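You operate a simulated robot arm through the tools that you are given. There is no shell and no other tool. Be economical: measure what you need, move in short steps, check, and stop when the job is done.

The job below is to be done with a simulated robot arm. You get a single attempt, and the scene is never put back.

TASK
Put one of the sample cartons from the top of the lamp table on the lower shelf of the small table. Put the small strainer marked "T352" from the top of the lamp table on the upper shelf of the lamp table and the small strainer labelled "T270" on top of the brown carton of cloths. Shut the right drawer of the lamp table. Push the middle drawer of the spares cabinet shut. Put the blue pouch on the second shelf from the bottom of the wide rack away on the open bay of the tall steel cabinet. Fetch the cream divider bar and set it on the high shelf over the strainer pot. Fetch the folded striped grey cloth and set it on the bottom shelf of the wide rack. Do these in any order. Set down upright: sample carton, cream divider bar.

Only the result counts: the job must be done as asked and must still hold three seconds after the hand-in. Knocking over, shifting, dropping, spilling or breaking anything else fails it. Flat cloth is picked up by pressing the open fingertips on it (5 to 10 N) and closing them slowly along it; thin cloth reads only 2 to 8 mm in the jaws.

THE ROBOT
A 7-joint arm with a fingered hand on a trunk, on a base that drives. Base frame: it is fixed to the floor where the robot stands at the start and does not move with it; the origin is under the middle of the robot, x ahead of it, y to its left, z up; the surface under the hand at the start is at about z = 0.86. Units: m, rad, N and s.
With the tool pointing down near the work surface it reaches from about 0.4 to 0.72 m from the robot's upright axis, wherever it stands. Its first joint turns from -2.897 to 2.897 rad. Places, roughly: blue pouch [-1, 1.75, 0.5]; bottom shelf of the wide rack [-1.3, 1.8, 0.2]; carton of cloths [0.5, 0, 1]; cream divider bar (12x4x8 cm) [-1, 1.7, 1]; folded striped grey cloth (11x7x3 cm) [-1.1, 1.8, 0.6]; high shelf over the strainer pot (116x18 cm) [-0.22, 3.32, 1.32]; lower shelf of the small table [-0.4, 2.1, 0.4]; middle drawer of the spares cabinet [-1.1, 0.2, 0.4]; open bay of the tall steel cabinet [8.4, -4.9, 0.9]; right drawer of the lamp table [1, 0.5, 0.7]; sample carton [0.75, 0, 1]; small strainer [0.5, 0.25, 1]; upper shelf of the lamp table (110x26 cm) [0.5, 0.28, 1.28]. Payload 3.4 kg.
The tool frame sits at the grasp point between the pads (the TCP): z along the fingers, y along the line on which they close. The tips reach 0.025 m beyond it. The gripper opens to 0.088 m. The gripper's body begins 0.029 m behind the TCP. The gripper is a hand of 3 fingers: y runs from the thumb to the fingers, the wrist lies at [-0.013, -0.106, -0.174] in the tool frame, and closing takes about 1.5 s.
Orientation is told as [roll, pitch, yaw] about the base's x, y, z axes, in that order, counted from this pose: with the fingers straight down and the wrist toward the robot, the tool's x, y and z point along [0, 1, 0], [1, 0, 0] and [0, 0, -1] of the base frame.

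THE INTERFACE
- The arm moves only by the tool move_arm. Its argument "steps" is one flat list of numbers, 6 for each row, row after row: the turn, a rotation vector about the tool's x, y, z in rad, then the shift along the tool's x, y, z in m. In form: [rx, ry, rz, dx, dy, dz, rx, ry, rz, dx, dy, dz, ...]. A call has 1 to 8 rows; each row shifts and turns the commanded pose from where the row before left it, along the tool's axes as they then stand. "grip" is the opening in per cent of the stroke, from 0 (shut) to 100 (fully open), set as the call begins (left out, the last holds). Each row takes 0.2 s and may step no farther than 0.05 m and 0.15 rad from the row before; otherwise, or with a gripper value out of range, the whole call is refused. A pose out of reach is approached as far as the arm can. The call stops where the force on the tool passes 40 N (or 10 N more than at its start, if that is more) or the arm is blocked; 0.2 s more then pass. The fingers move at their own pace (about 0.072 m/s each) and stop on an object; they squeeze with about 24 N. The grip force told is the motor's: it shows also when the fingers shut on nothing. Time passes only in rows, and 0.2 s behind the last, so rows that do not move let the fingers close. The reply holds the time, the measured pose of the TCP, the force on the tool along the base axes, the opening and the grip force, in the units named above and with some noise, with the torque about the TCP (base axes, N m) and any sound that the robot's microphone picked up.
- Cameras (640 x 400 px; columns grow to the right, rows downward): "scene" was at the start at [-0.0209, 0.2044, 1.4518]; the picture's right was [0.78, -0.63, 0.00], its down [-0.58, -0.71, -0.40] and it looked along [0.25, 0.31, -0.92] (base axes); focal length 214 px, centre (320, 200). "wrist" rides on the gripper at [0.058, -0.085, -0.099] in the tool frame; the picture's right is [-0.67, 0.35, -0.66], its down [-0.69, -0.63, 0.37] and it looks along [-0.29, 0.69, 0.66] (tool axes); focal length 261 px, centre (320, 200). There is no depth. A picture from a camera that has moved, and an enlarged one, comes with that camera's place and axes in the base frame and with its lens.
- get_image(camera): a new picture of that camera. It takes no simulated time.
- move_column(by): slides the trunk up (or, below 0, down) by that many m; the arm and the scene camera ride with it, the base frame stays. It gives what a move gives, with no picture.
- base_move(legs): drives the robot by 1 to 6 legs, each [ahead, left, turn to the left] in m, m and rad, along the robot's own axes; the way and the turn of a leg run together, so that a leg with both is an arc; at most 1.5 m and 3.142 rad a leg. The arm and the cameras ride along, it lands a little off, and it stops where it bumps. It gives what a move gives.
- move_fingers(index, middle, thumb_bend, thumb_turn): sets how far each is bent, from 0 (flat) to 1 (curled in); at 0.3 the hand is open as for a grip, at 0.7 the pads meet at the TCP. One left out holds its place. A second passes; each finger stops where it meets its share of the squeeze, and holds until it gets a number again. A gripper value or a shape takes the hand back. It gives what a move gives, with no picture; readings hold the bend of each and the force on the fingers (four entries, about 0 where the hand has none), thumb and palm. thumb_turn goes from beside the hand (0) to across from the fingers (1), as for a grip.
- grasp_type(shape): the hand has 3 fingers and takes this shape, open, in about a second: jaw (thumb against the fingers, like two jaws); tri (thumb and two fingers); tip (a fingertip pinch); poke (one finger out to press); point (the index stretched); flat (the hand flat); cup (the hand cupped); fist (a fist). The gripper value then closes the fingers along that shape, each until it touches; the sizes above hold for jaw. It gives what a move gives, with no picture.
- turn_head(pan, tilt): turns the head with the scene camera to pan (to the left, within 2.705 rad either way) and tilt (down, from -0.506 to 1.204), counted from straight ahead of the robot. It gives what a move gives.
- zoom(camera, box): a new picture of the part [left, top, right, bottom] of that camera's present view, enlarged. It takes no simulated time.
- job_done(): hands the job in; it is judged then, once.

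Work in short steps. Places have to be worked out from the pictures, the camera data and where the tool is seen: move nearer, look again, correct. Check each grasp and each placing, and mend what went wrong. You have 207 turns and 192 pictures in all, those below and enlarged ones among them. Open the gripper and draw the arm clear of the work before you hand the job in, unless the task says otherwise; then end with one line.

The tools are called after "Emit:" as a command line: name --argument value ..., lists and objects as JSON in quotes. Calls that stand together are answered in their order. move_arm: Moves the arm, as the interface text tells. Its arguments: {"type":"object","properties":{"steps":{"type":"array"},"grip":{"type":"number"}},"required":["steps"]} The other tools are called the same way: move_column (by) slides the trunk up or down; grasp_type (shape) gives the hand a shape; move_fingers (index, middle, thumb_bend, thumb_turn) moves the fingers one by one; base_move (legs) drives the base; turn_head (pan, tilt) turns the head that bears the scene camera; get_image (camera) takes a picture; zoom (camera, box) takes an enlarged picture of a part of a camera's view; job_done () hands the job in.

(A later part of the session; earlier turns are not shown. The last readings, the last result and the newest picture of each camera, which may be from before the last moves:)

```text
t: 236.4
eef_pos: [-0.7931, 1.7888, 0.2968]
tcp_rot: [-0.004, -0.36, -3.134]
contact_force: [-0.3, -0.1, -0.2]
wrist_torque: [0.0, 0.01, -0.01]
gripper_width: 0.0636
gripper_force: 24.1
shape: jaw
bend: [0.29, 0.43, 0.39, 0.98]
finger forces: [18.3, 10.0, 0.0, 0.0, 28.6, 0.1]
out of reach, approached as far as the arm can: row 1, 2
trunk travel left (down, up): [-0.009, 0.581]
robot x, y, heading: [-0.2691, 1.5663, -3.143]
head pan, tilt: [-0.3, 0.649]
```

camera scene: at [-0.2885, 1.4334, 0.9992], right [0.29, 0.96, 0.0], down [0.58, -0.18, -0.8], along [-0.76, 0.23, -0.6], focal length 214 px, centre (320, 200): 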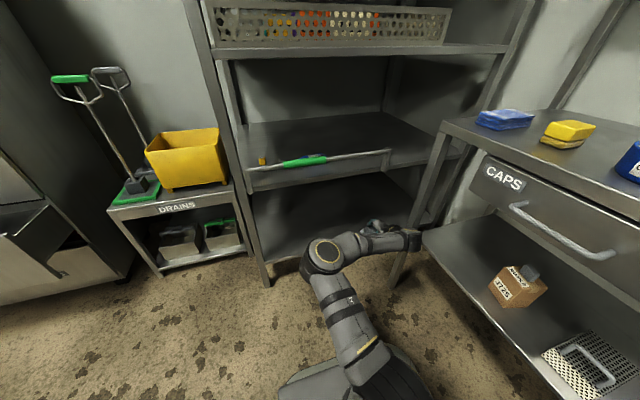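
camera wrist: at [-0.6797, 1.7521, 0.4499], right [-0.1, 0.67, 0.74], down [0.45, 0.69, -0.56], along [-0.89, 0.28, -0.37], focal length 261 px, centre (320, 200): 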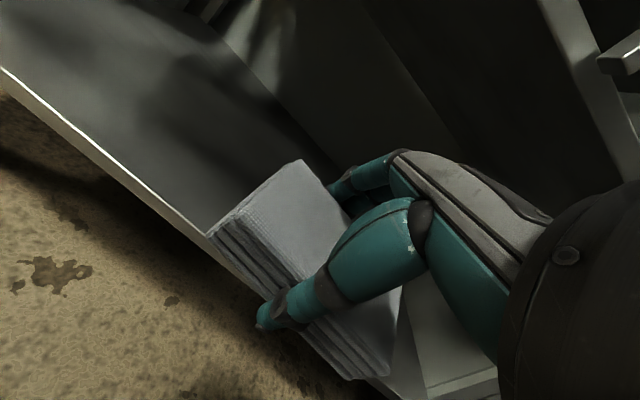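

Emit:
base_move --legs '[[0.21, 0, 0]]'

Emit:
move_arm --steps '[0, 0, 0, 0.04, 0, 0, 0, 0, 0, 0.03, -0.0105, 0.028]'

Emit:
get_image --camera "wrist"

```text
t: 238.0
eef_pos: [-1.0049, 1.7875, 0.2971]
tcp_rot: [-0.001, -0.361, -3.132]
contact_force: [0.7, 0.0, -0.5]
wrist_torque: [-0.02, -0.02, 0.02]
gripper_width: 0.064
gripper_force: 24.5
shape: jaw
bend: [0.29, 0.43, 0.39, 0.98]
finger forces: [18.2, 9.9, 0.0, 0.0, 28.5, 0.1]
trunk travel left (down, up): [-0.009, 0.581]
robot x, y, heading: [-0.4763, 1.5666, -3.137]
head pan, tilt: [-0.3, 0.649]
```

```text
t: 238.6
eef_pos: [-1.0029, 1.7172, 0.267]
tcp_rot: [-0.001, -0.361, -3.132]
contact_force: [-0.1, 0.5, -0.1]
wrist_torque: [-0.03, 0.02, -0.04]
gripper_width: 0.0639
gripper_force: 24.0
shape: jaw
bend: [0.29, 0.43, 0.39, 0.98]
finger forces: [18.2, 10.0, 0.0, 0.0, 28.3, 0.0]
trunk travel left (down, up): [-0.009, 0.581]
robot x, y, heading: [-0.4778, 1.564, -3.137]
head pan, tilt: [-0.3, 0.649]
```

```text
82 pictures are left
camera wrist: at [-0.8881, 1.6605, 0.3304], right [-0.1, 0.67, 0.74], down [0.45, 0.69, -0.56], along [-0.89, 0.28, -0.37], focal length 261 px, centre (320, 200)
```

wrist: 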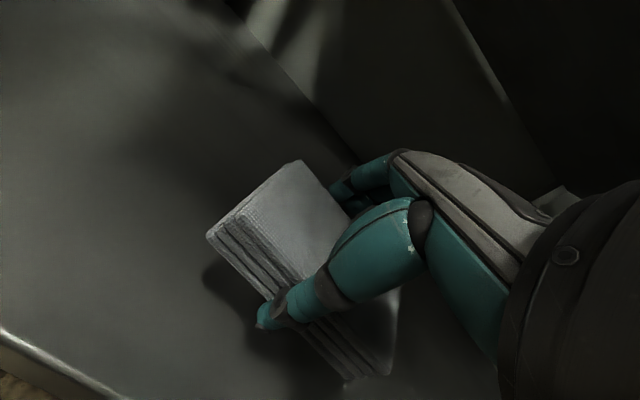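

Over the bottom shelf. I untilt and lower to contact.

Emit:
move_arm --steps '[0.13, 0, 0, 0, 0, 0.004, 0.13, 0, 0, 0, 0, 0.004]'

Emit:
move_arm --steps '[0, 0, 0, 0, 0, 0.004, 0, 0, 0, 0, 0, 0.004]'

Emit:
move_arm --steps '[0, 0, 0, 0, 0, 0.004, 0, 0, 0, 0, 0, 0.003]'

```text
t: 239.2
eef_pos: [-1.0055, 1.7182, 0.2599]
tcp_rot: [0.0, -0.099, -3.13]
contact_force: [0.2, -0.1, 0.0]
wrist_torque: [-0.03, 0.01, 0.02]
gripper_width: 0.0639
gripper_force: 23.9
shape: jaw
bend: [0.29, 0.43, 0.39, 0.98]
finger forces: [17.8, 10.0, 0.0, 0.1, 27.9, 0.1]
trunk travel left (down, up): [-0.009, 0.581]
robot x, y, heading: [-0.479, 1.5648, -3.139]
head pan, tilt: [-0.3, 0.649]
```

```text
t: 239.8
eef_pos: [-1.0067, 1.7191, 0.2509]
tcp_rot: [-0.002, -0.101, -3.131]
contact_force: [1.0, 0.4, 0.2]
wrist_torque: [-0.01, -0.01, -0.01]
gripper_width: 0.0637
gripper_force: 24.2
shape: jaw
bend: [0.29, 0.43, 0.39, 0.98]
finger forces: [17.9, 10.0, 0.0, 0.0, 27.9, 0.0]
trunk travel left (down, up): [-0.009, 0.581]
robot x, y, heading: [-0.4795, 1.5629, -3.136]
head pan, tilt: [-0.3, 0.649]
```

```text
t: 240.4
eef_pos: [-1.0074, 1.7182, 0.2441]
tcp_rot: [-0.001, -0.101, -3.131]
contact_force: [0.9, 0.2, -1.2]
wrist_torque: [0.01, 0.0, -0.03]
gripper_width: 0.0641
gripper_force: 24.1
shape: jaw
bend: [0.29, 0.43, 0.39, 0.98]
finger forces: [18.0, 10.0, 0.1, 0.0, 27.9, 0.1]
trunk travel left (down, up): [-0.009, 0.581]
robot x, y, heading: [-0.4821, 1.5623, -3.142]
head pan, tilt: [-0.3, 0.649]
```

Emit:
move_arm --steps '[0, 0, 0, 0, 0, 0.004, 0, 0, 0, 0, 0, 0.004]'

Emit:
move_arm --steps '[0, 0, 0, 0, 0, 0.004, 0, 0, 0, 0, 0, 0.004]'

Emit:
get_image --camera "wrist"

```text
t: 241.0
eef_pos: [-1.0077, 1.7184, 0.2368]
tcp_rot: [-0.002, -0.102, -3.13]
contact_force: [0.3, 0.4, -0.4]
wrist_torque: [0.01, -0.01, 0.0]
gripper_width: 0.0638
gripper_force: 23.8
shape: jaw
bend: [0.29, 0.43, 0.39, 0.98]
finger forces: [17.9, 9.9, 0.0, 0.0, 27.9, 0.0]
trunk travel left (down, up): [-0.009, 0.581]
robot x, y, heading: [-0.4776, 1.5645, -3.134]
head pan, tilt: [-0.3, 0.649]
```

```text
t: 241.6
eef_pos: [-1.0075, 1.7189, 0.23]
tcp_rot: [-0.004, -0.102, -3.13]
contact_force: [0.4, 0.1, 3.2]
wrist_torque: [0.02, -0.15, -0.01]
gripper_width: 0.0641
gripper_force: 23.9
shape: jaw
bend: [0.29, 0.43, 0.39, 0.98]
finger forces: [17.6, 9.9, 0.1, 0.0, 30.7, 0.0]
trunk travel left (down, up): [-0.009, 0.581]
robot x, y, heading: [-0.4766, 1.5659, -3.138]
head pan, tilt: [-0.3, 0.649]
```

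```text
81 pictures are left
camera wrist: at [-0.9137, 1.6612, 0.32], right [-0.29, 0.67, 0.69], down [0.58, 0.69, -0.43], along [-0.76, 0.28, -0.59], focal length 261 px, centre (320, 200)
```

wrist: 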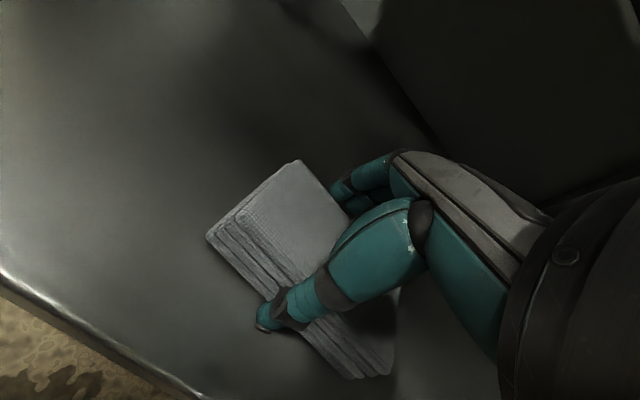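

Contact. I open, lift 6 cm, then back out.

Emit:
move_arm --steps '[0, 0, 0, 0, 0, 0, 0, 0, 0, 0, 0, 0, 0, 0, 0, 0, 0, 0, 0, 0, 0, 0, 0, 0, 0, 0, 0, 0, 0, 0]' --grip 100

Emit:
move_column --by 0.065

Emit:
get_image --camera "wrist"

```text
t: 242.8
eef_pos: [-1.0088, 1.7182, 0.2287]
tcp_rot: [-0.002, -0.102, -3.131]
contact_force: [0.3, 0.0, 0.6]
wrist_torque: [0.04, 0.01, -0.02]
gripper_width: 0.0877
gripper_force: 0.0
shape: jaw
bend: [0.3, 0.3, 0.3, 0.98]
finger forces: [0.1, 0.0, 0.1, 0.0, 0.0, 0.1]
trunk travel left (down, up): [-0.009, 0.581]
robot x, y, heading: [-0.4779, 1.566, -3.139]
head pan, tilt: [-0.3, 0.649]
```

```text
t: 243.8
eef_pos: [-1.0078, 1.7173, 0.2943]
tcp_rot: [-0.001, -0.101, -3.132]
contact_force: [-0.4, 0.1, 0.5]
wrist_torque: [-0.04, -0.03, 0.02]
gripper_width: 0.0875
gripper_force: 0.2
shape: jaw
bend: [0.3, 0.3, 0.3, 0.98]
finger forces: [0.0, 0.0, 0.1, 0.0, 0.0, 0.1]
trunk travel left (down, up): [-0.074, 0.516]
robot x, y, heading: [-0.4778, 1.5628, -3.133]
head pan, tilt: [-0.3, 0.649]
```

```text
80 pictures are left
camera wrist: at [-0.9136, 1.661, 0.3847], right [-0.29, 0.67, 0.69], down [0.58, 0.69, -0.43], along [-0.76, 0.28, -0.59], focal length 261 px, centre (320, 200)
```

wrist: 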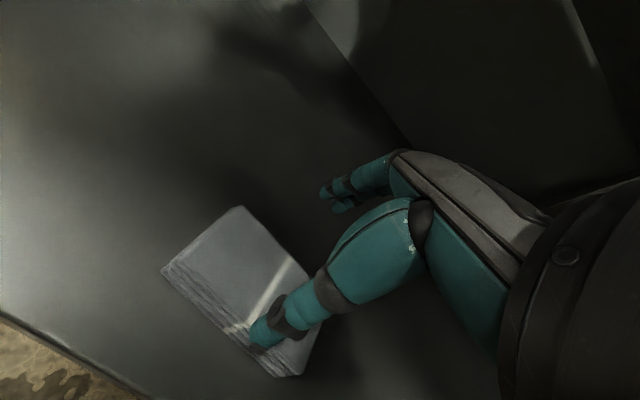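

Cloth lies flat on the bottom shelf. I back out, raise the trunk, and prepare for the cream bar on the tray shelf.

Emit:
base_move --legs '[[-0.3, 0, 0]]'

Emit:
move_column --by 0.4

Emit:
move_column --by 0.11

Emit:
move_arm --steps '[0, 0, 0, 0, -0.005, -0.049, 0, 0, 0, 0, -0.005, -0.049, 0, 0, 0, 0, -0.005, -0.049, 0, 0, 0, 0, -0.005, -0.049, 0, 0, 0, 0, -0.005, -0.049, 0, 0, 0, 0, -0.005, -0.049, 0, 0, 0, 0, -0.005, -0.049]'

Emit:
get_image --camera "scene"

Emit:
get_image --camera "wrist"

```text
t: 245.9
eef_pos: [-0.7067, 1.7189, 0.2929]
tcp_rot: [-0.001, -0.101, -3.13]
contact_force: [0.8, 0.2, -0.8]
wrist_torque: [0.02, 0.02, 0.02]
gripper_width: 0.0877
gripper_force: 0.0
shape: jaw
bend: [0.3, 0.3, 0.3, 0.98]
finger forces: [0.0, 0.0, 0.0, 0.0, 0.1, 0.1]
trunk travel left (down, up): [-0.074, 0.516]
robot x, y, heading: [-0.1746, 1.5634, -3.135]
head pan, tilt: [-0.3, 0.649]
```

```text
t: 249.7
eef_pos: [-0.708, 1.7181, 0.6938]
tcp_rot: [-0.002, -0.102, -3.132]
contact_force: [0.3, -1.1, 0.1]
wrist_torque: [0.01, 0.0, -0.02]
gripper_width: 0.0878
gripper_force: 0.0
shape: jaw
bend: [0.3, 0.3, 0.3, 0.98]
finger forces: [0.0, 0.0, 0.0, 0.1, 0.1, 0.0]
trunk travel left (down, up): [-0.474, 0.116]
robot x, y, heading: [-0.1766, 1.5652, -3.14]
head pan, tilt: [-0.3, 0.649]
```

```text
t: 251.2
eef_pos: [-0.7083, 1.7193, 0.8035]
tcp_rot: [-0.002, -0.102, -3.131]
contact_force: [-1.4, -0.8, -0.3]
wrist_torque: [0.01, -0.01, 0.01]
gripper_width: 0.0875
gripper_force: 0.1
shape: jaw
bend: [0.3, 0.3, 0.3, 0.98]
finger forces: [0.1, 0.1, 0.0, 0.0, 0.0, 0.0]
trunk travel left (down, up): [-0.584, 0.006]
robot x, y, heading: [-0.1748, 1.5643, -3.137]
head pan, tilt: [-0.3, 0.649]
```

```text
t: 252.8
eef_pos: [-0.637, 1.7194, 1.1418]
tcp_rot: [0.001, -0.102, -3.133]
contact_force: [-0.1, 0.0, 0.9]
wrist_torque: [0.01, 0.0, 0.01]
gripper_width: 0.0878
gripper_force: 0.1
shape: jaw
bend: [0.3, 0.3, 0.3, 0.98]
finger forces: [0.0, 0.0, 0.0, 0.0, 0.0, 0.0]
trunk travel left (down, up): [-0.584, 0.006]
robot x, y, heading: [-0.1765, 1.564, -3.136]
head pan, tilt: [-0.3, 0.649]
```

```text
79 pictures are left
camera scene: at [-0.1977, 1.434, 1.5741], right [0.29, 0.96, 0.0], down [0.58, -0.18, -0.8], along [-0.76, 0.23, -0.6], focal length 214 px, centre (320, 200)
```

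scene: 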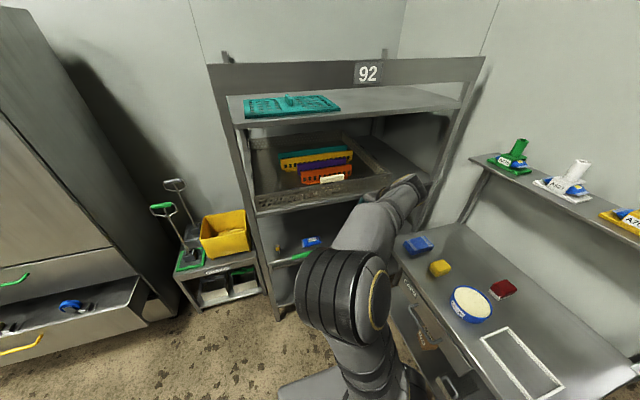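

```text
78 pictures are left
camera wrist: at [-0.5417, 1.6624, 1.2332], right [-0.29, 0.67, 0.69], down [0.58, 0.69, -0.43], along [-0.76, 0.28, -0.59], focal length 261 px, centre (320, 200)
```

wrist: 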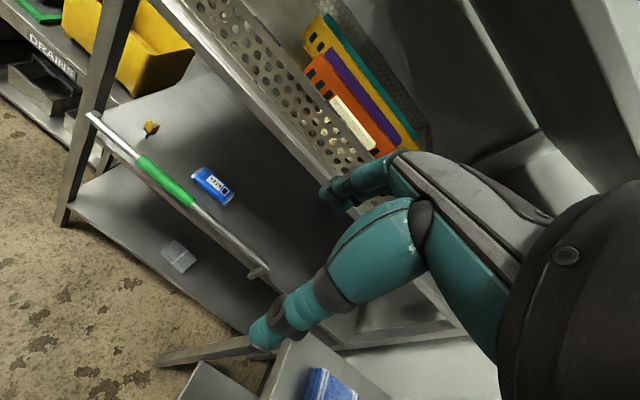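

Nice view: cloth on the bottom shelf, pouch still in place. Zoom on the bars.

Emit:
zoom --camera "wrist" --box '[240, 20, 440, 180]'

Emit:
zoom --camera "scene" --box '[240, 130, 400, 220]'

```text
2.50 times, centred on (340, 100) of wrist
camera zoom: at [-0.5417, 1.6624, 1.2332], right [-0.29, 0.67, 0.69], down [0.58, 0.69, -0.43], along [-0.76, 0.28, -0.59], focal length 652 px, centre (270, 450)
```

zoom: 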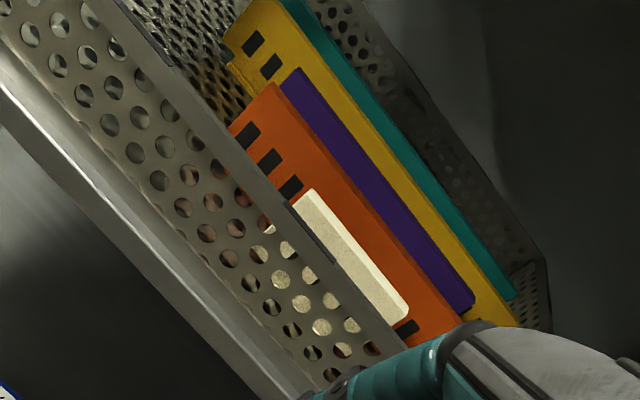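

```text
4.00 times, centred on (320, 175) of scene
camera zoom: at [-0.1977, 1.434, 1.5741], right [0.29, 0.96, 0.0], down [0.58, -0.18, -0.8], along [-0.76, 0.23, -0.6], focal length 858 px, centre (320, 300)
```

zoom: 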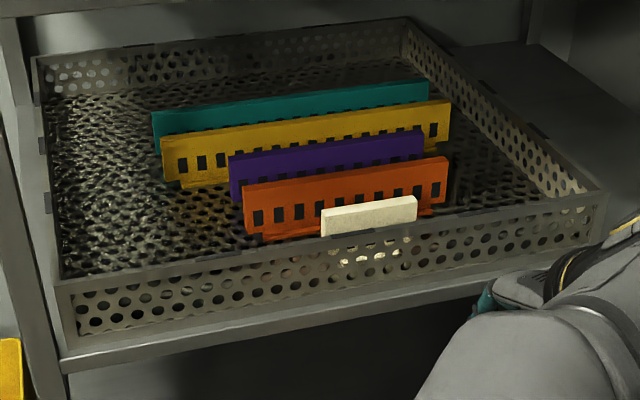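

Bar estimated: top z≈1.06, x≈−1.005, y 1.683–1.80, between the tray wall (x≈−0.96) and the orange bar. I set tilt 0.25 and half-open fingers, and drive in above it.

Emit:
move_arm --steps '[-0.15, 0, 0, -0.02, 0, 0, 0, 0, 0, 0, 0, 0, 0, 0, 0, 0, 0, 0]' --grip 50

Emit:
base_move --legs '[[0.32, 0, 0]]'

Emit:
get_image --camera "wrist"

Emit:
get_image --camera "scene"

```text
t: 253.6
eef_pos: [-0.6384, 1.7399, 1.1415]
tcp_rot: [-0.002, -0.251, -3.131]
contact_force: [-0.4, -0.2, 0.1]
wrist_torque: [0.03, -0.01, -0.02]
gripper_width: 0.0446
gripper_force: 0.0
shape: jaw
bend: [0.74, 0.44, 0.69, 1.0]
finger forces: [0.0, 0.0, 0.0, 0.1, 0.0, 0.1]
trunk travel left (down, up): [-0.584, 0.006]
robot x, y, heading: [-0.1792, 1.5666, -3.135]
head pan, tilt: [-0.3, 0.649]
```

```text
t: 255.7
eef_pos: [-0.9614, 1.738, 1.1413]
tcp_rot: [-0.001, -0.25, -3.131]
contact_force: [0.0, 0.6, -0.2]
wrist_torque: [0.0, 0.0, 0.0]
gripper_width: 0.0445
gripper_force: 0.0
shape: jaw
bend: [0.74, 0.44, 0.69, 1.0]
finger forces: [0.0, 0.1, 0.0, 0.1, 0.0, 0.0]
trunk travel left (down, up): [-0.584, 0.006]
robot x, y, heading: [-0.5024, 1.5658, -3.141]
head pan, tilt: [-0.3, 0.649]
```

```text
75 pictures are left
camera wrist: at [-0.854, 1.6808, 1.217], right [-0.18, 0.67, 0.72], down [0.51, 0.69, -0.51], along [-0.84, 0.28, -0.47], focal length 261 px, centre (320, 200)
```

wrist: 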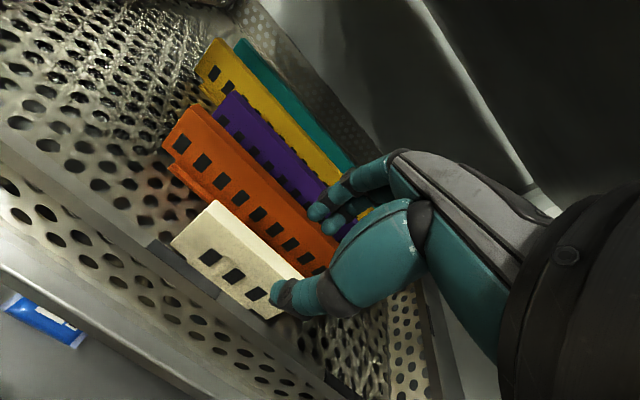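

```text
74 pictures are left
camera scene: at [-0.5223, 1.4326, 1.5741], right [0.29, 0.96, 0.0], down [0.58, -0.18, -0.8], along [-0.76, 0.23, -0.6], focal length 214 px, centre (320, 200)
```

scene: 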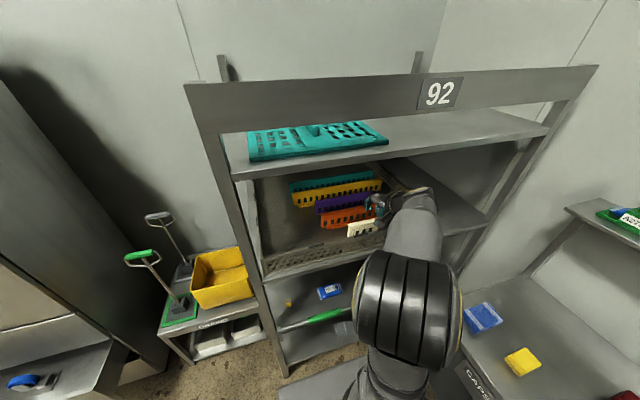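

Bar's top-left far corner computes to (−1.006, 1.683, 1.064), matching. I move forward over it and go partway down along the fingers.

Emit:
move_arm --steps '[0, 0, 0, 0, 0.022, 0, 0, 0, 0, 0, 0, 0.04]'

Emit:
get_image --camera "wrist"

```text
t: 256.3
eef_pos: [-0.9932, 1.7372, 1.1072]
tcp_rot: [-0.002, -0.251, -3.131]
contact_force: [-0.9, 0.3, 0.4]
wrist_torque: [0.01, 0.01, -0.01]
gripper_width: 0.0445
gripper_force: 0.0
shape: jaw
bend: [0.74, 0.44, 0.69, 1.0]
finger forces: [0.0, 0.1, 0.1, 0.0, 0.0, 0.0]
trunk travel left (down, up): [-0.584, 0.006]
robot x, y, heading: [-0.4973, 1.5634, -3.143]
head pan, tilt: [-0.3, 0.649]
```

```text
73 pictures are left
camera wrist: at [-0.8852, 1.681, 1.183], right [-0.18, 0.67, 0.72], down [0.51, 0.69, -0.51], along [-0.84, 0.28, -0.47], focal length 261 px, centre (320, 200)
```

wrist: 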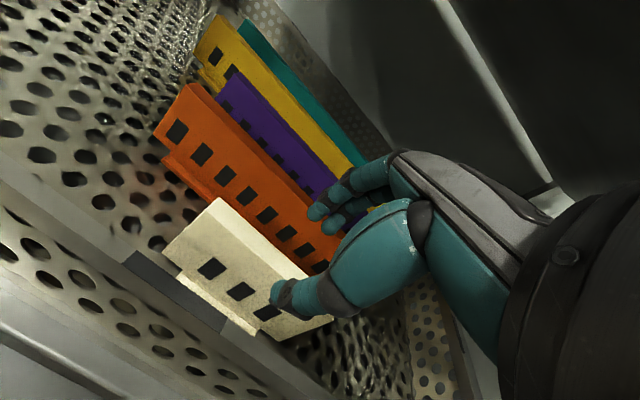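

Aligned. I go down the rest to z≈1.062.

Emit:
move_arm --steps '[0, 0, 0, 0, 0.004, 0.024, 0, 0, 0, 0, 0, 0.022]'

Emit:
get_image --camera "wrist"

```text
t: 256.9
eef_pos: [-1.0066, 1.7386, 1.0647]
tcp_rot: [-0.002, -0.251, -3.132]
contact_force: [-0.2, 0.1, -0.1]
wrist_torque: [0.04, 0.01, -0.02]
gripper_width: 0.0444
gripper_force: 0.0
shape: jaw
bend: [0.74, 0.44, 0.69, 1.0]
finger forces: [0.0, 0.0, 0.0, 0.0, 0.0, 0.0]
trunk travel left (down, up): [-0.584, 0.006]
robot x, y, heading: [-0.5045, 1.5653, -3.141]
head pan, tilt: [-0.3, 0.649]
```

```text
72 pictures are left
camera wrist: at [-0.8995, 1.6811, 1.1403], right [-0.18, 0.67, 0.72], down [0.51, 0.69, -0.51], along [-0.84, 0.28, -0.47], focal length 261 px, centre (320, 200)
```

wrist: 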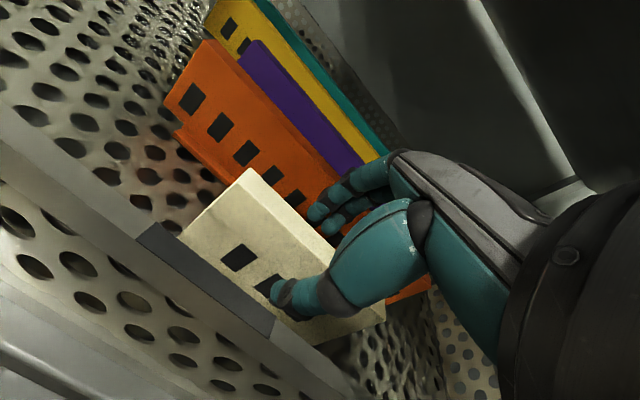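

Bar is between thumb and fingers. Slightly deeper (5 mm), then close.

Emit:
move_arm --steps '[0, 0, 0, 0, 0, 0.006]'

Emit:
move_arm --steps '[0, 0, 0, 0, 0, 0, 0, 0, 0, 0, 0, 0, 0, 0, 0, 0, 0, 0, 0, 0, 0, 0, 0, 0, 0, 0, 0, 0, 0, 0, 0, 0, 0, 0, 0, 0]' --grip 0

Emit:
get_image --camera "wrist"

```text
t: 257.3
eef_pos: [-1.0094, 1.7378, 1.0586]
tcp_rot: [-0.003, -0.251, -3.132]
contact_force: [-0.1, 1.0, 0.2]
wrist_torque: [0.0, -0.02, -0.02]
gripper_width: 0.0444
gripper_force: 0.0
shape: jaw
bend: [0.74, 0.44, 0.69, 1.0]
finger forces: [0.0, 0.0, 0.0, 0.0, 0.0, 0.0]
trunk travel left (down, up): [-0.584, 0.006]
robot x, y, heading: [-0.5014, 1.5652, -3.141]
head pan, tilt: [-0.3, 0.649]
```

```text
t: 258.7
eef_pos: [-1.0087, 1.7378, 1.0593]
tcp_rot: [-0.001, -0.254, -3.131]
contact_force: [0.0, -0.9, 0.6]
wrist_torque: [0.0, -0.05, 0.0]
gripper_width: 0.011
gripper_force: 24.0
shape: jaw
bend: [0.72, 0.63, 0.74, 1.0]
finger forces: [13.7, 7.4, 0.1, 0.0, 21.4, 0.0]
trunk travel left (down, up): [-0.584, 0.006]
robot x, y, heading: [-0.504, 1.5638, -3.137]
head pan, tilt: [-0.3, 0.649]
```

```text
71 pictures are left
camera wrist: at [-0.901, 1.6808, 1.1346], right [-0.18, 0.67, 0.72], down [0.51, 0.69, -0.51], along [-0.84, 0.28, -0.47], focal length 261 px, centre (320, 200)
```

wrist: 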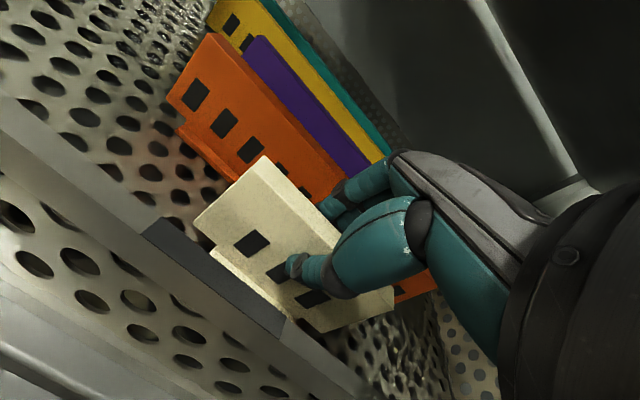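

Gripped the 11 mm plate. I lift straight up 0.05 and look.

Emit:
move_arm --steps '[0, 0, 0, 0, 0.006, -0.0237, 0, 0, 0, 0, 0.006, -0.0237]'

Emit:
get_image --camera "wrist"

```text
t: 259.3
eef_pos: [-1.008, 1.7378, 1.1087]
tcp_rot: [-0.002, -0.252, -3.131]
contact_force: [0.2, 1.8, -1.0]
wrist_torque: [0.0, 0.0, -0.02]
gripper_width: 0.0111
gripper_force: 24.1
shape: jaw
bend: [0.72, 0.63, 0.74, 1.0]
finger forces: [13.8, 7.3, 0.1, 0.0, 21.1, 0.1]
trunk travel left (down, up): [-0.584, 0.006]
robot x, y, heading: [-0.4982, 1.5649, -3.135]
head pan, tilt: [-0.3, 0.649]
```

```text
70 pictures are left
camera wrist: at [-0.901, 1.6799, 1.1841], right [-0.18, 0.67, 0.72], down [0.51, 0.69, -0.51], along [-0.84, 0.28, -0.47], focal length 261 px, centre (320, 200)
```

wrist: 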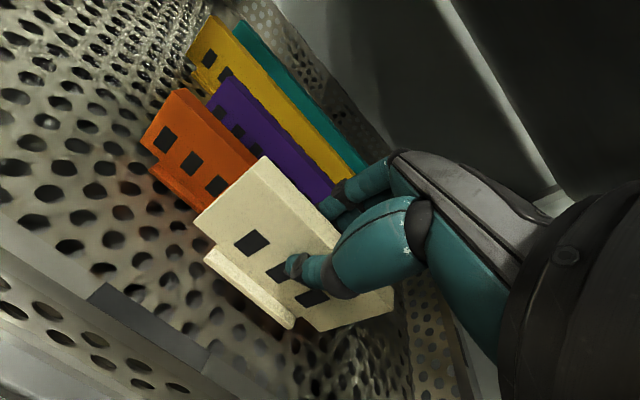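

Lift another 4.5 cm, then back out over the tray wall.

Emit:
move_arm --steps '[0, 0, 0, 0, 0.0055, -0.0225, 0, 0, 0, 0, 0.0055, -0.0225]'

Emit:
get_image --camera "scene"

Emit:
get_image --camera "wrist"

```text
t: 259.9
eef_pos: [-1.0074, 1.7384, 1.1552]
tcp_rot: [-0.001, -0.251, -3.131]
contact_force: [0.5, 0.4, -2.3]
wrist_torque: [-0.04, -0.01, 0.01]
gripper_width: 0.0109
gripper_force: 24.2
shape: jaw
bend: [0.72, 0.63, 0.74, 1.0]
finger forces: [13.6, 7.4, 0.0, 0.0, 21.2, 0.0]
trunk travel left (down, up): [-0.584, 0.006]
robot x, y, heading: [-0.5023, 1.5663, -3.139]
head pan, tilt: [-0.3, 0.649]
```

```text
69 pictures are left
camera scene: at [-0.5215, 1.4325, 1.5741], right [0.29, 0.96, 0.0], down [0.58, -0.18, -0.8], along [-0.76, 0.23, -0.6], focal length 214 px, centre (320, 200)
```

scene: 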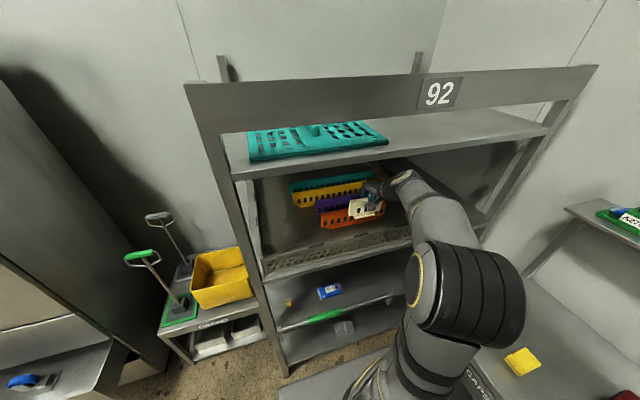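

```text
68 pictures are left
camera wrist: at [-0.9008, 1.6807, 1.2303], right [-0.18, 0.67, 0.72], down [0.51, 0.69, -0.51], along [-0.84, 0.28, -0.47], focal length 261 px, centre (320, 200)
```

wrist: 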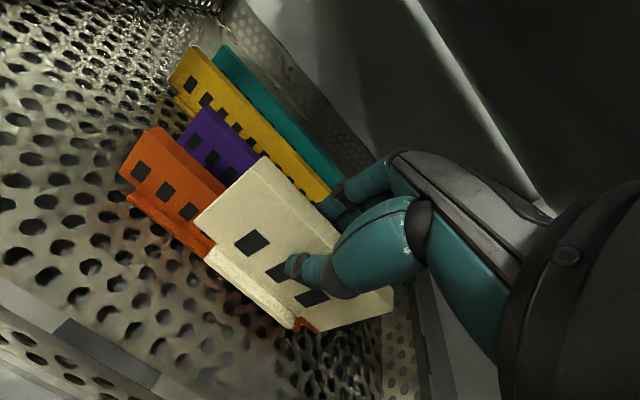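

Emit:
move_arm --steps '[-0.08, 0, 0, 0, 0.004, -0.015]'

Emit:
base_move --legs '[[-0.15, 0, 0]]'

Emit:
get_image --camera "wrist"

```text
t: 260.3
eef_pos: [-1.0083, 1.7371, 1.1708]
tcp_rot: [-0.001, -0.331, -3.131]
contact_force: [0.3, 0.8, -0.8]
wrist_torque: [0.02, -0.02, 0.03]
gripper_width: 0.0112
gripper_force: 23.8
shape: jaw
bend: [0.72, 0.63, 0.74, 1.0]
finger forces: [13.7, 7.4, 0.0, 0.0, 21.3, 0.1]
trunk travel left (down, up): [-0.584, 0.006]
robot x, y, heading: [-0.5002, 1.5658, -3.144]
head pan, tilt: [-0.3, 0.649]
```

```text
t: 261.7
eef_pos: [-0.8561, 1.7389, 1.1703]
tcp_rot: [-0.002, -0.332, -3.132]
contact_force: [0.9, -0.6, -1.4]
wrist_torque: [-0.03, 0.0, 0.0]
gripper_width: 0.0108
gripper_force: 23.7
shape: jaw
bend: [0.72, 0.63, 0.74, 1.0]
finger forces: [13.6, 7.4, 0.0, 0.1, 21.1, 0.0]
trunk travel left (down, up): [-0.584, 0.006]
robot x, y, heading: [-0.3465, 1.5643, -3.139]
head pan, tilt: [-0.3, 0.649]
```

```text
67 pictures are left
camera wrist: at [-0.7436, 1.6816, 1.2371], right [-0.12, 0.67, 0.73], down [0.47, 0.69, -0.55], along [-0.87, 0.28, -0.4], focal length 261 px, centre (320, 200)
```

wrist: 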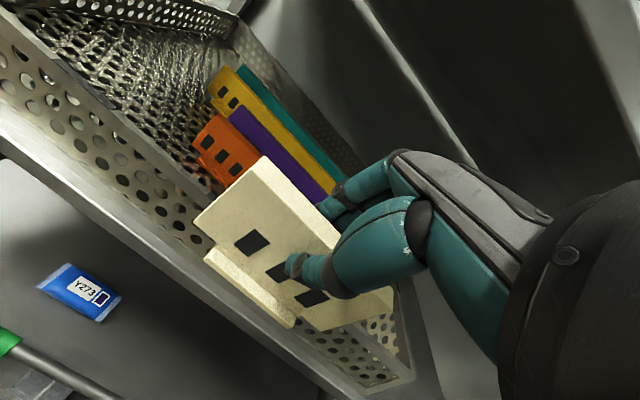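

Bar is out. I back away to x≈0.7, turn the head toward the wall shelf area and look before driving there.

Emit:
base_move --legs '[[-1.1, 0, 0]]'

Emit:
turn_head --pan -0.9 --tilt 0.3

Emit:
get_image --camera "scene"

```text
t: 267.3
eef_pos: [0.2444, 1.742, 1.17]
tcp_rot: [-0.001, -0.331, -3.132]
contact_force: [0.5, 0.1, -1.0]
wrist_torque: [0.03, -0.02, -0.01]
gripper_width: 0.0108
gripper_force: 24.0
shape: jaw
bend: [0.72, 0.63, 0.74, 1.0]
finger forces: [13.7, 7.4, 0.0, 0.0, 21.3, 0.0]
trunk travel left (down, up): [-0.584, 0.006]
robot x, y, heading: [0.7557, 1.5687, -3.143]
head pan, tilt: [-0.3, 0.649]
```

```text
t: 268.3
eef_pos: [0.244, 1.7417, 1.1704]
tcp_rot: [-0.003, -0.333, -3.133]
contact_force: [-0.4, -0.7, -1.0]
wrist_torque: [0.02, 0.04, -0.04]
gripper_width: 0.0109
gripper_force: 24.1
shape: jaw
bend: [0.72, 0.63, 0.74, 1.0]
finger forces: [13.8, 7.4, 0.1, 0.0, 21.2, 0.0]
trunk travel left (down, up): [-0.584, 0.006]
robot x, y, heading: [0.7536, 1.5675, -3.137]
head pan, tilt: [-0.901, 0.3]
```

```text
66 pictures are left
camera scene: at [0.7564, 1.485, 1.6059], right [0.78, 0.62, 0.0], down [0.19, -0.23, -0.96], along [-0.6, 0.75, -0.3], focal length 214 px, centre (320, 200)
```

scene: 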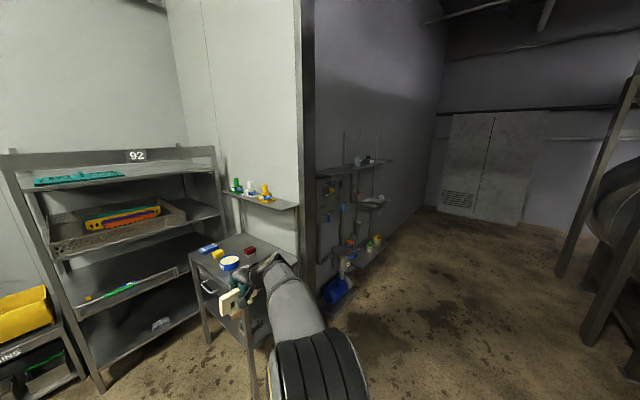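

Emit:
zoom --camera "scene" --box '[300, 120, 420, 320]'

```text
2.00 times, centred on (360, 220) of scene
camera zoom: at [0.7564, 1.485, 1.6059], right [0.78, 0.62, 0.0], down [0.19, -0.23, -0.96], along [-0.6, 0.75, -0.3], focal length 429 px, centre (240, 160)
```

zoom: 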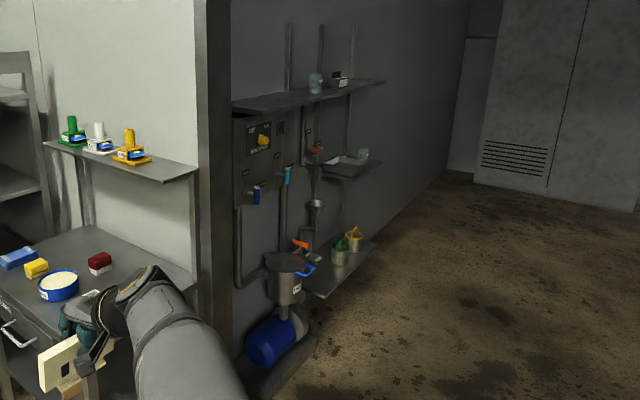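

The wall shelf's free part is around y≈2.95 (jar at ≈3.19). I need about z 1.41 at the TCP; I test how high the arm reaches with more tilt here in free space.

Emit:
move_arm --steps '[-0.1, 0, 0, 0, 0, 0, -0.08, 0, 0, 0, 0, 0, 0, 0, 0, 0, 0.023, -0.043, 0, 0, 0, 0, 0.023, -0.043, 0, 0, 0, 0, 0.023, -0.043, 0, 0, 0, 0, 0.023, -0.043, 0, 0, 0, 0, 0.023, -0.043, 0, 0, 0, 0, 0.01, -0.02]'

Emit:
get_image --camera "wrist"

```text
t: 270.1
eef_pos: [0.2499, 1.7413, 1.4357]
tcp_rot: [-0.001, -0.509, -3.131]
contact_force: [0.1, -0.6, -1.1]
wrist_torque: [-0.05, -0.03, 0.0]
gripper_width: 0.0109
gripper_force: 23.7
shape: jaw
bend: [0.72, 0.63, 0.74, 1.0]
finger forces: [13.6, 7.3, 0.0, 0.0, 21.3, 0.0]
trunk travel left (down, up): [-0.584, 0.006]
robot x, y, heading: [0.7531, 1.5738, -3.139]
head pan, tilt: [-0.901, 0.3]
```

```text
64 pictures are left
camera wrist: at [0.3731, 1.6849, 1.4815], right [0.01, 0.67, 0.74], down [0.36, 0.69, -0.63], along [-0.93, 0.28, -0.24], focal length 261 px, centre (320, 200)
```

wrist: 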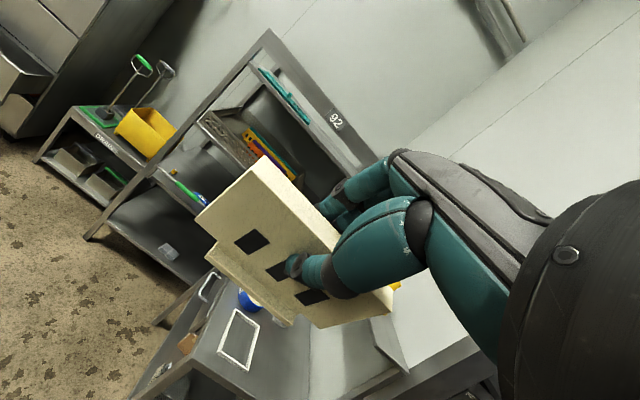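

Height 1.436 is reachable. I drive right to bring the hand to y≈2.95 and look at the shelf.

Emit:
base_move --legs '[[0, -1.2, 0]]'

Emit:
turn_head --pan -0.3 --tilt 0.5

Emit:
get_image --camera "scene"

Emit:
get_image --camera "wrist"

```text
t: 276.2
eef_pos: [0.2396, 2.9355, 1.435]
tcp_rot: [-0.001, -0.512, -3.124]
contact_force: [0.8, 0.2, -1.1]
wrist_torque: [0.0, -0.06, 0.02]
gripper_width: 0.0111
gripper_force: 23.8
shape: jaw
bend: [0.72, 0.63, 0.74, 1.0]
finger forces: [13.6, 7.3, 0.0, 0.0, 21.2, 0.0]
trunk travel left (down, up): [-0.584, 0.006]
robot x, y, heading: [0.7418, 2.7645, -3.13]
head pan, tilt: [-0.901, 0.3]
```

```text
t: 277.2
eef_pos: [0.2394, 2.9353, 1.436]
tcp_rot: [-0.001, -0.51, -3.125]
contact_force: [-0.3, 0.3, -0.9]
wrist_torque: [0.03, -0.02, 0.01]
gripper_width: 0.0111
gripper_force: 24.2
shape: jaw
bend: [0.72, 0.63, 0.74, 1.0]
finger forces: [13.7, 7.2, 0.0, 0.0, 21.2, 0.0]
trunk travel left (down, up): [-0.584, 0.006]
robot x, y, heading: [0.74, 2.7652, -3.13]
head pan, tilt: [-0.3, 0.499]
```

```text
63 pictures are left
camera scene: at [0.72, 2.635, 1.5875], right [0.29, 0.96, 0.0], down [0.46, -0.14, -0.88], along [-0.84, 0.25, -0.48], focal length 214 px, centre (320, 200)
```

scene: 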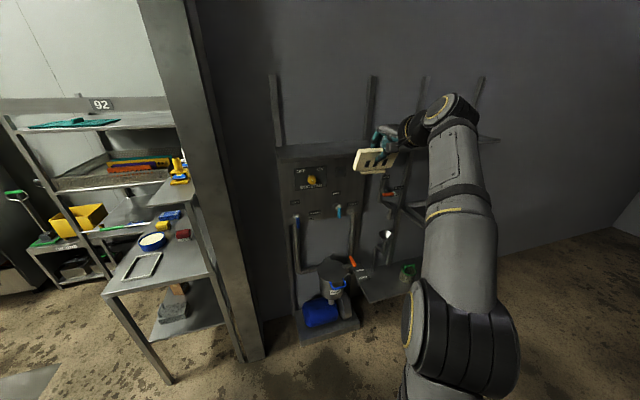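

```text
62 pictures are left
camera wrist: at [0.3637, 2.8789, 1.4812], right [0.01, 0.67, 0.74], down [0.36, 0.69, -0.63], along [-0.93, 0.27, -0.24], focal length 261 px, centre (320, 200)
```

wrist: 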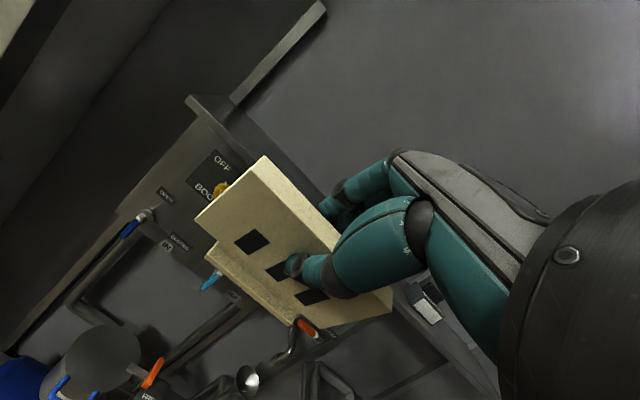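

Shelf front-left corner triangulates to (−0.166, 2.71, 1.32). I drive forward 0.36 (keeping clear of the floor platform at x≈−0.08) and then extend the arm.

Emit:
base_move --legs '[[0.35, 0, 0]]'

Emit:
move_arm --steps '[0, 0, 0, 0, 0.035, 0.0195, 0, 0, 0, 0, 0.035, 0.0195]'

Emit:
get_image --camera "wrist"

Emit:
get_image --camera "scene"

```text
t: 279.5
eef_pos: [-0.1132, 2.9325, 1.435]
tcp_rot: [-0.002, -0.51, -3.126]
contact_force: [-0.6, -0.1, -0.9]
wrist_torque: [0.0, -0.03, 0.0]
gripper_width: 0.0109
gripper_force: 24.3
shape: jaw
bend: [0.72, 0.63, 0.74, 1.0]
finger forces: [13.7, 7.3, 0.0, 0.0, 21.2, 0.1]
trunk travel left (down, up): [-0.584, 0.006]
robot x, y, heading: [0.3886, 2.7601, -3.134]
head pan, tilt: [-0.3, 0.499]
```

```text
t: 280.1
eef_pos: [-0.1921, 2.9301, 1.4313]
tcp_rot: [0.001, -0.508, -3.128]
contact_force: [-0.2, -0.3, -0.9]
wrist_torque: [0.01, -0.01, -0.01]
gripper_width: 0.011
gripper_force: 23.7
shape: jaw
bend: [0.72, 0.63, 0.74, 1.0]
finger forces: [13.7, 7.2, 0.0, 0.0, 21.2, 0.0]
out of reach, approached as far as the arm can: row 2
trunk travel left (down, up): [-0.584, 0.006]
robot x, y, heading: [0.3928, 2.7614, -3.133]
head pan, tilt: [-0.3, 0.499]
```

```text
61 pictures are left
camera wrist: at [-0.0682, 2.8749, 1.4773], right [0.0, 0.67, 0.74], down [0.36, 0.69, -0.63], along [-0.93, 0.27, -0.24], focal length 261 px, centre (320, 200)
```

wrist: 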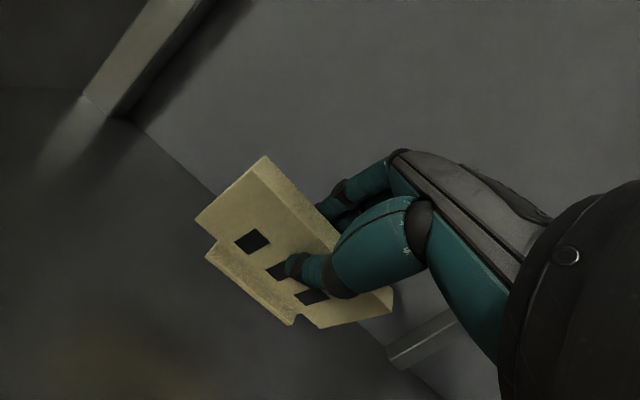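

```text
60 pictures are left
camera scene: at [0.3662, 2.6322, 1.5875], right [0.29, 0.96, 0.0], down [0.46, -0.14, -0.88], along [-0.84, 0.25, -0.48], focal length 214 px, centre (320, 200)
```

scene: 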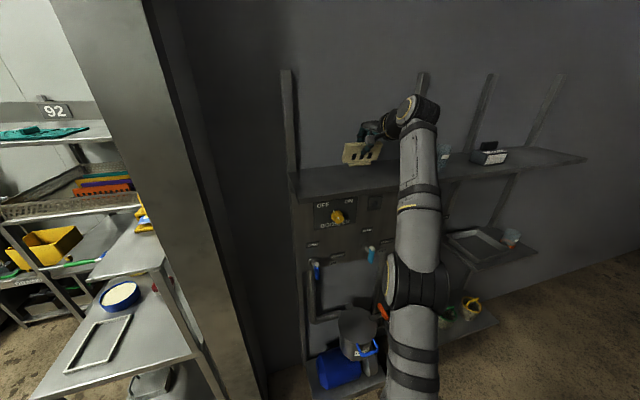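

Front edge of shelf at x≈−0.14. I go 3.5 cm further in with the base, then untilt a bit while lowering.

Emit:
base_move --legs '[[0.035, 0, 0]]'

Emit:
move_arm --steps '[0.08, 0, 0, 0, -0.004, 0.006, 0.08, 0, 0, 0, -0.004, 0.006]'

Emit:
get_image --camera "wrist"

```text
t: 280.9
eef_pos: [-0.227, 2.9317, 1.4321]
tcp_rot: [-0.002, -0.51, -3.127]
contact_force: [-0.4, -0.6, -0.8]
wrist_torque: [0.02, -0.04, 0.02]
gripper_width: 0.0109
gripper_force: 24.0
shape: jaw
bend: [0.72, 0.63, 0.74, 1.0]
finger forces: [13.7, 7.3, 0.0, 0.0, 21.1, 0.0]
trunk travel left (down, up): [-0.584, 0.006]
robot x, y, heading: [0.3542, 2.7595, -3.13]
head pan, tilt: [-0.3, 0.499]
```

```text
t: 281.5
eef_pos: [-0.2107, 2.9255, 1.4004]
tcp_rot: [0.0, -0.35, -3.128]
contact_force: [-0.4, -0.6, -1.3]
wrist_torque: [0.0, -0.01, 0.01]
gripper_width: 0.0107
gripper_force: 23.8
shape: jaw
bend: [0.72, 0.63, 0.74, 1.0]
finger forces: [13.6, 7.4, 0.0, 0.0, 21.2, 0.1]
out of reach, approached as far as the arm can: row 1, 2
trunk travel left (down, up): [-0.584, 0.006]
robot x, y, heading: [0.3579, 2.7615, -3.13]
head pan, tilt: [-0.3, 0.499]
```

```text
59 pictures are left
camera wrist: at [-0.0969, 2.8686, 1.4659], right [-0.11, 0.67, 0.74], down [0.46, 0.69, -0.56], along [-0.88, 0.27, -0.38], focal length 261 px, centre (320, 200)
```

wrist: 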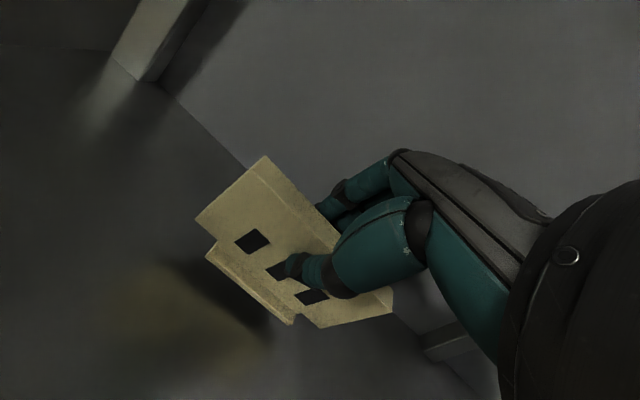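

Tilt is 0.35 (bar ~0.1 off upright), close to the shelf. I lower by column in small steps.

Emit:
move_column --by -0.006

Emit:
move_column --by -0.005

Emit:
get_image --camera "wrist"

```text
t: 282.1
eef_pos: [-0.2112, 2.9246, 1.3956]
tcp_rot: [0.0, -0.35, -3.126]
contact_force: [0.4, -0.4, -1.5]
wrist_torque: [0.02, -0.02, 0.01]
gripper_width: 0.0106
gripper_force: 23.6
shape: jaw
bend: [0.72, 0.63, 0.74, 1.0]
finger forces: [13.7, 7.3, 0.0, 0.2, 21.1, 0.0]
trunk travel left (down, up): [-0.578, 0.012]
robot x, y, heading: [0.3605, 2.7614, -3.131]
head pan, tilt: [-0.3, 0.499]
```

```text
t: 282.6
eef_pos: [-0.2107, 2.9247, 1.391]
tcp_rot: [-0.001, -0.35, -3.125]
contact_force: [0.4, -0.8, -0.8]
wrist_torque: [0.0, 0.01, 0.0]
gripper_width: 0.0108
gripper_force: 24.0
shape: jaw
bend: [0.72, 0.63, 0.74, 1.0]
finger forces: [13.7, 7.3, 0.0, 0.1, 21.1, 0.0]
trunk travel left (down, up): [-0.573, 0.017]
robot x, y, heading: [0.3568, 2.7614, -3.131]
head pan, tilt: [-0.3, 0.499]
```

```text
58 pictures are left
camera wrist: at [-0.096, 2.8681, 1.4553], right [-0.11, 0.67, 0.74], down [0.46, 0.69, -0.56], along [-0.88, 0.27, -0.38], focal length 261 px, centre (320, 200)
```

wrist: 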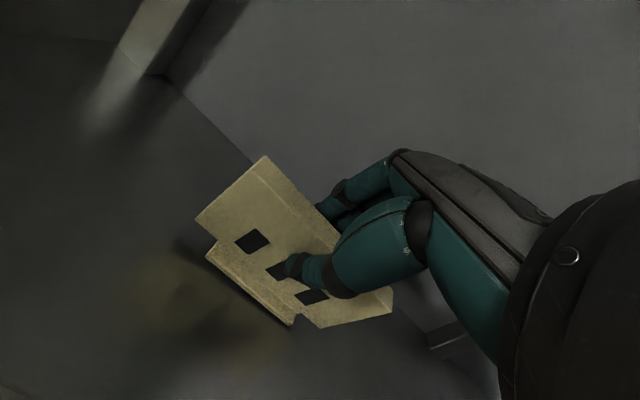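

Still no contact. I straighten by another 0.08 and lower further.

Emit:
move_arm --steps '[0.08, 0, 0, 0, 0, 0]'

Emit:
move_column --by -0.004

Emit:
move_column --by -0.004

```text
t: 283.0
eef_pos: [-0.1985, 2.9188, 1.3837]
tcp_rot: [-0.005, -0.286, -3.129]
contact_force: [-8.9, 6.1, 35.3]
wrist_torque: [0.12, 0.73, -0.06]
gripper_width: 0.0138
gripper_force: 23.9
shape: jaw
bend: [0.72, 0.59, 0.77, 1.0]
finger forces: [22.5, 14.9, 0.0, 0.0, 20.7, 0.1]
out of reach, approached as far as the arm can: row 1
trunk travel left (down, up): [-0.573, 0.017]
robot x, y, heading: [0.3575, 2.7641, -3.134]
head pan, tilt: [-0.3, 0.499]
```

```text
t: 283.6
eef_pos: [-0.1997, 2.9173, 1.3781]
tcp_rot: [-0.003, -0.282, -3.126]
contact_force: [-8.3, 4.1, 39.6]
wrist_torque: [0.06, 0.55, -0.08]
gripper_width: 0.0159
gripper_force: 23.7
shape: jaw
bend: [0.72, 0.56, 0.81, 1.0]
finger forces: [24.2, 14.8, 0.0, 0.1, 30.3, 0.0]
trunk travel left (down, up): [-0.569, 0.021]
robot x, y, heading: [0.3591, 2.7617, -3.136]
head pan, tilt: [-0.3, 0.499]
```

```text
t: 284.1
eef_pos: [-0.2013, 2.918, 1.376]
tcp_rot: [-0.009, -0.294, -3.129]
contact_force: [-3.5, 1.4, 22.2]
wrist_torque: [0.01, 0.1, -0.05]
gripper_width: 0.0155
gripper_force: 24.2
shape: jaw
bend: [0.72, 0.57, 0.81, 1.0]
finger forces: [22.3, 13.2, 0.0, 0.0, 32.3, 0.0]
trunk travel left (down, up): [-0.565, 0.025]
robot x, y, heading: [0.357, 2.7636, -3.136]
head pan, tilt: [-0.3, 0.499]
stopped: the force on the tool passed its limit at 51 N (the readings are from after the stop); the commanded pose is now the measured one
```

Pressed enough; I relieve by raising 6 mm and look.

Emit:
move_column --by 0.006

Emit:
get_image --camera "wrist"

Emit:
zoom --camera "scene" --box '[280, 80, 520, 230]'

```text
t: 284.6
eef_pos: [-0.2021, 2.9176, 1.3792]
tcp_rot: [-0.005, -0.282, -3.128]
contact_force: [0.6, 0.0, 6.6]
wrist_torque: [0.01, -0.07, -0.03]
gripper_width: 0.0141
gripper_force: 23.8
shape: jaw
bend: [0.72, 0.58, 0.8, 1.0]
finger forces: [18.9, 11.5, 0.0, 0.0, 30.7, 0.1]
trunk travel left (down, up): [-0.571, 0.019]
robot x, y, heading: [0.3572, 2.7639, -3.134]
head pan, tilt: [-0.3, 0.499]
```

```text
57 pictures are left
camera wrist: at [-0.0916, 2.8609, 1.4509], right [-0.16, 0.66, 0.73], down [0.49, 0.69, -0.52], along [-0.85, 0.28, -0.44], focal length 261 px, centre (320, 200)
```

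wrist: 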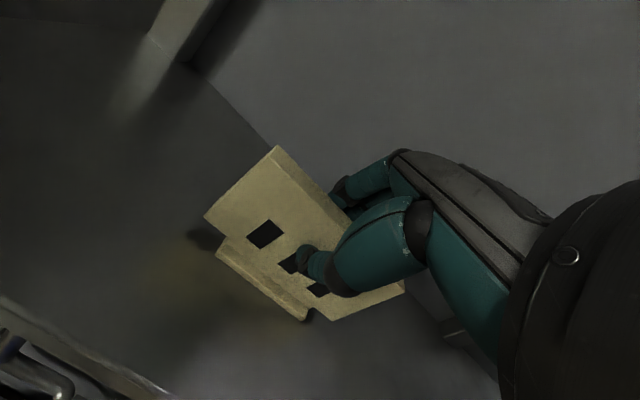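

```text
2.67 times, centred on (400, 155) of scene
camera zoom: at [0.3338, 2.6311, 1.5744], right [0.29, 0.96, 0.0], down [0.46, -0.14, -0.88], along [-0.84, 0.25, -0.48], focal length 572 px, centre (107, 320)
```

zoom: 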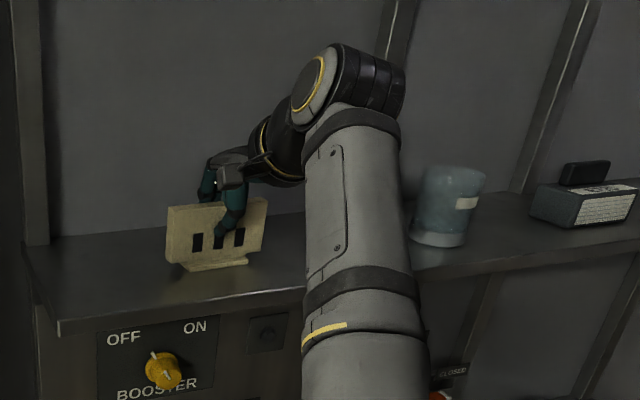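

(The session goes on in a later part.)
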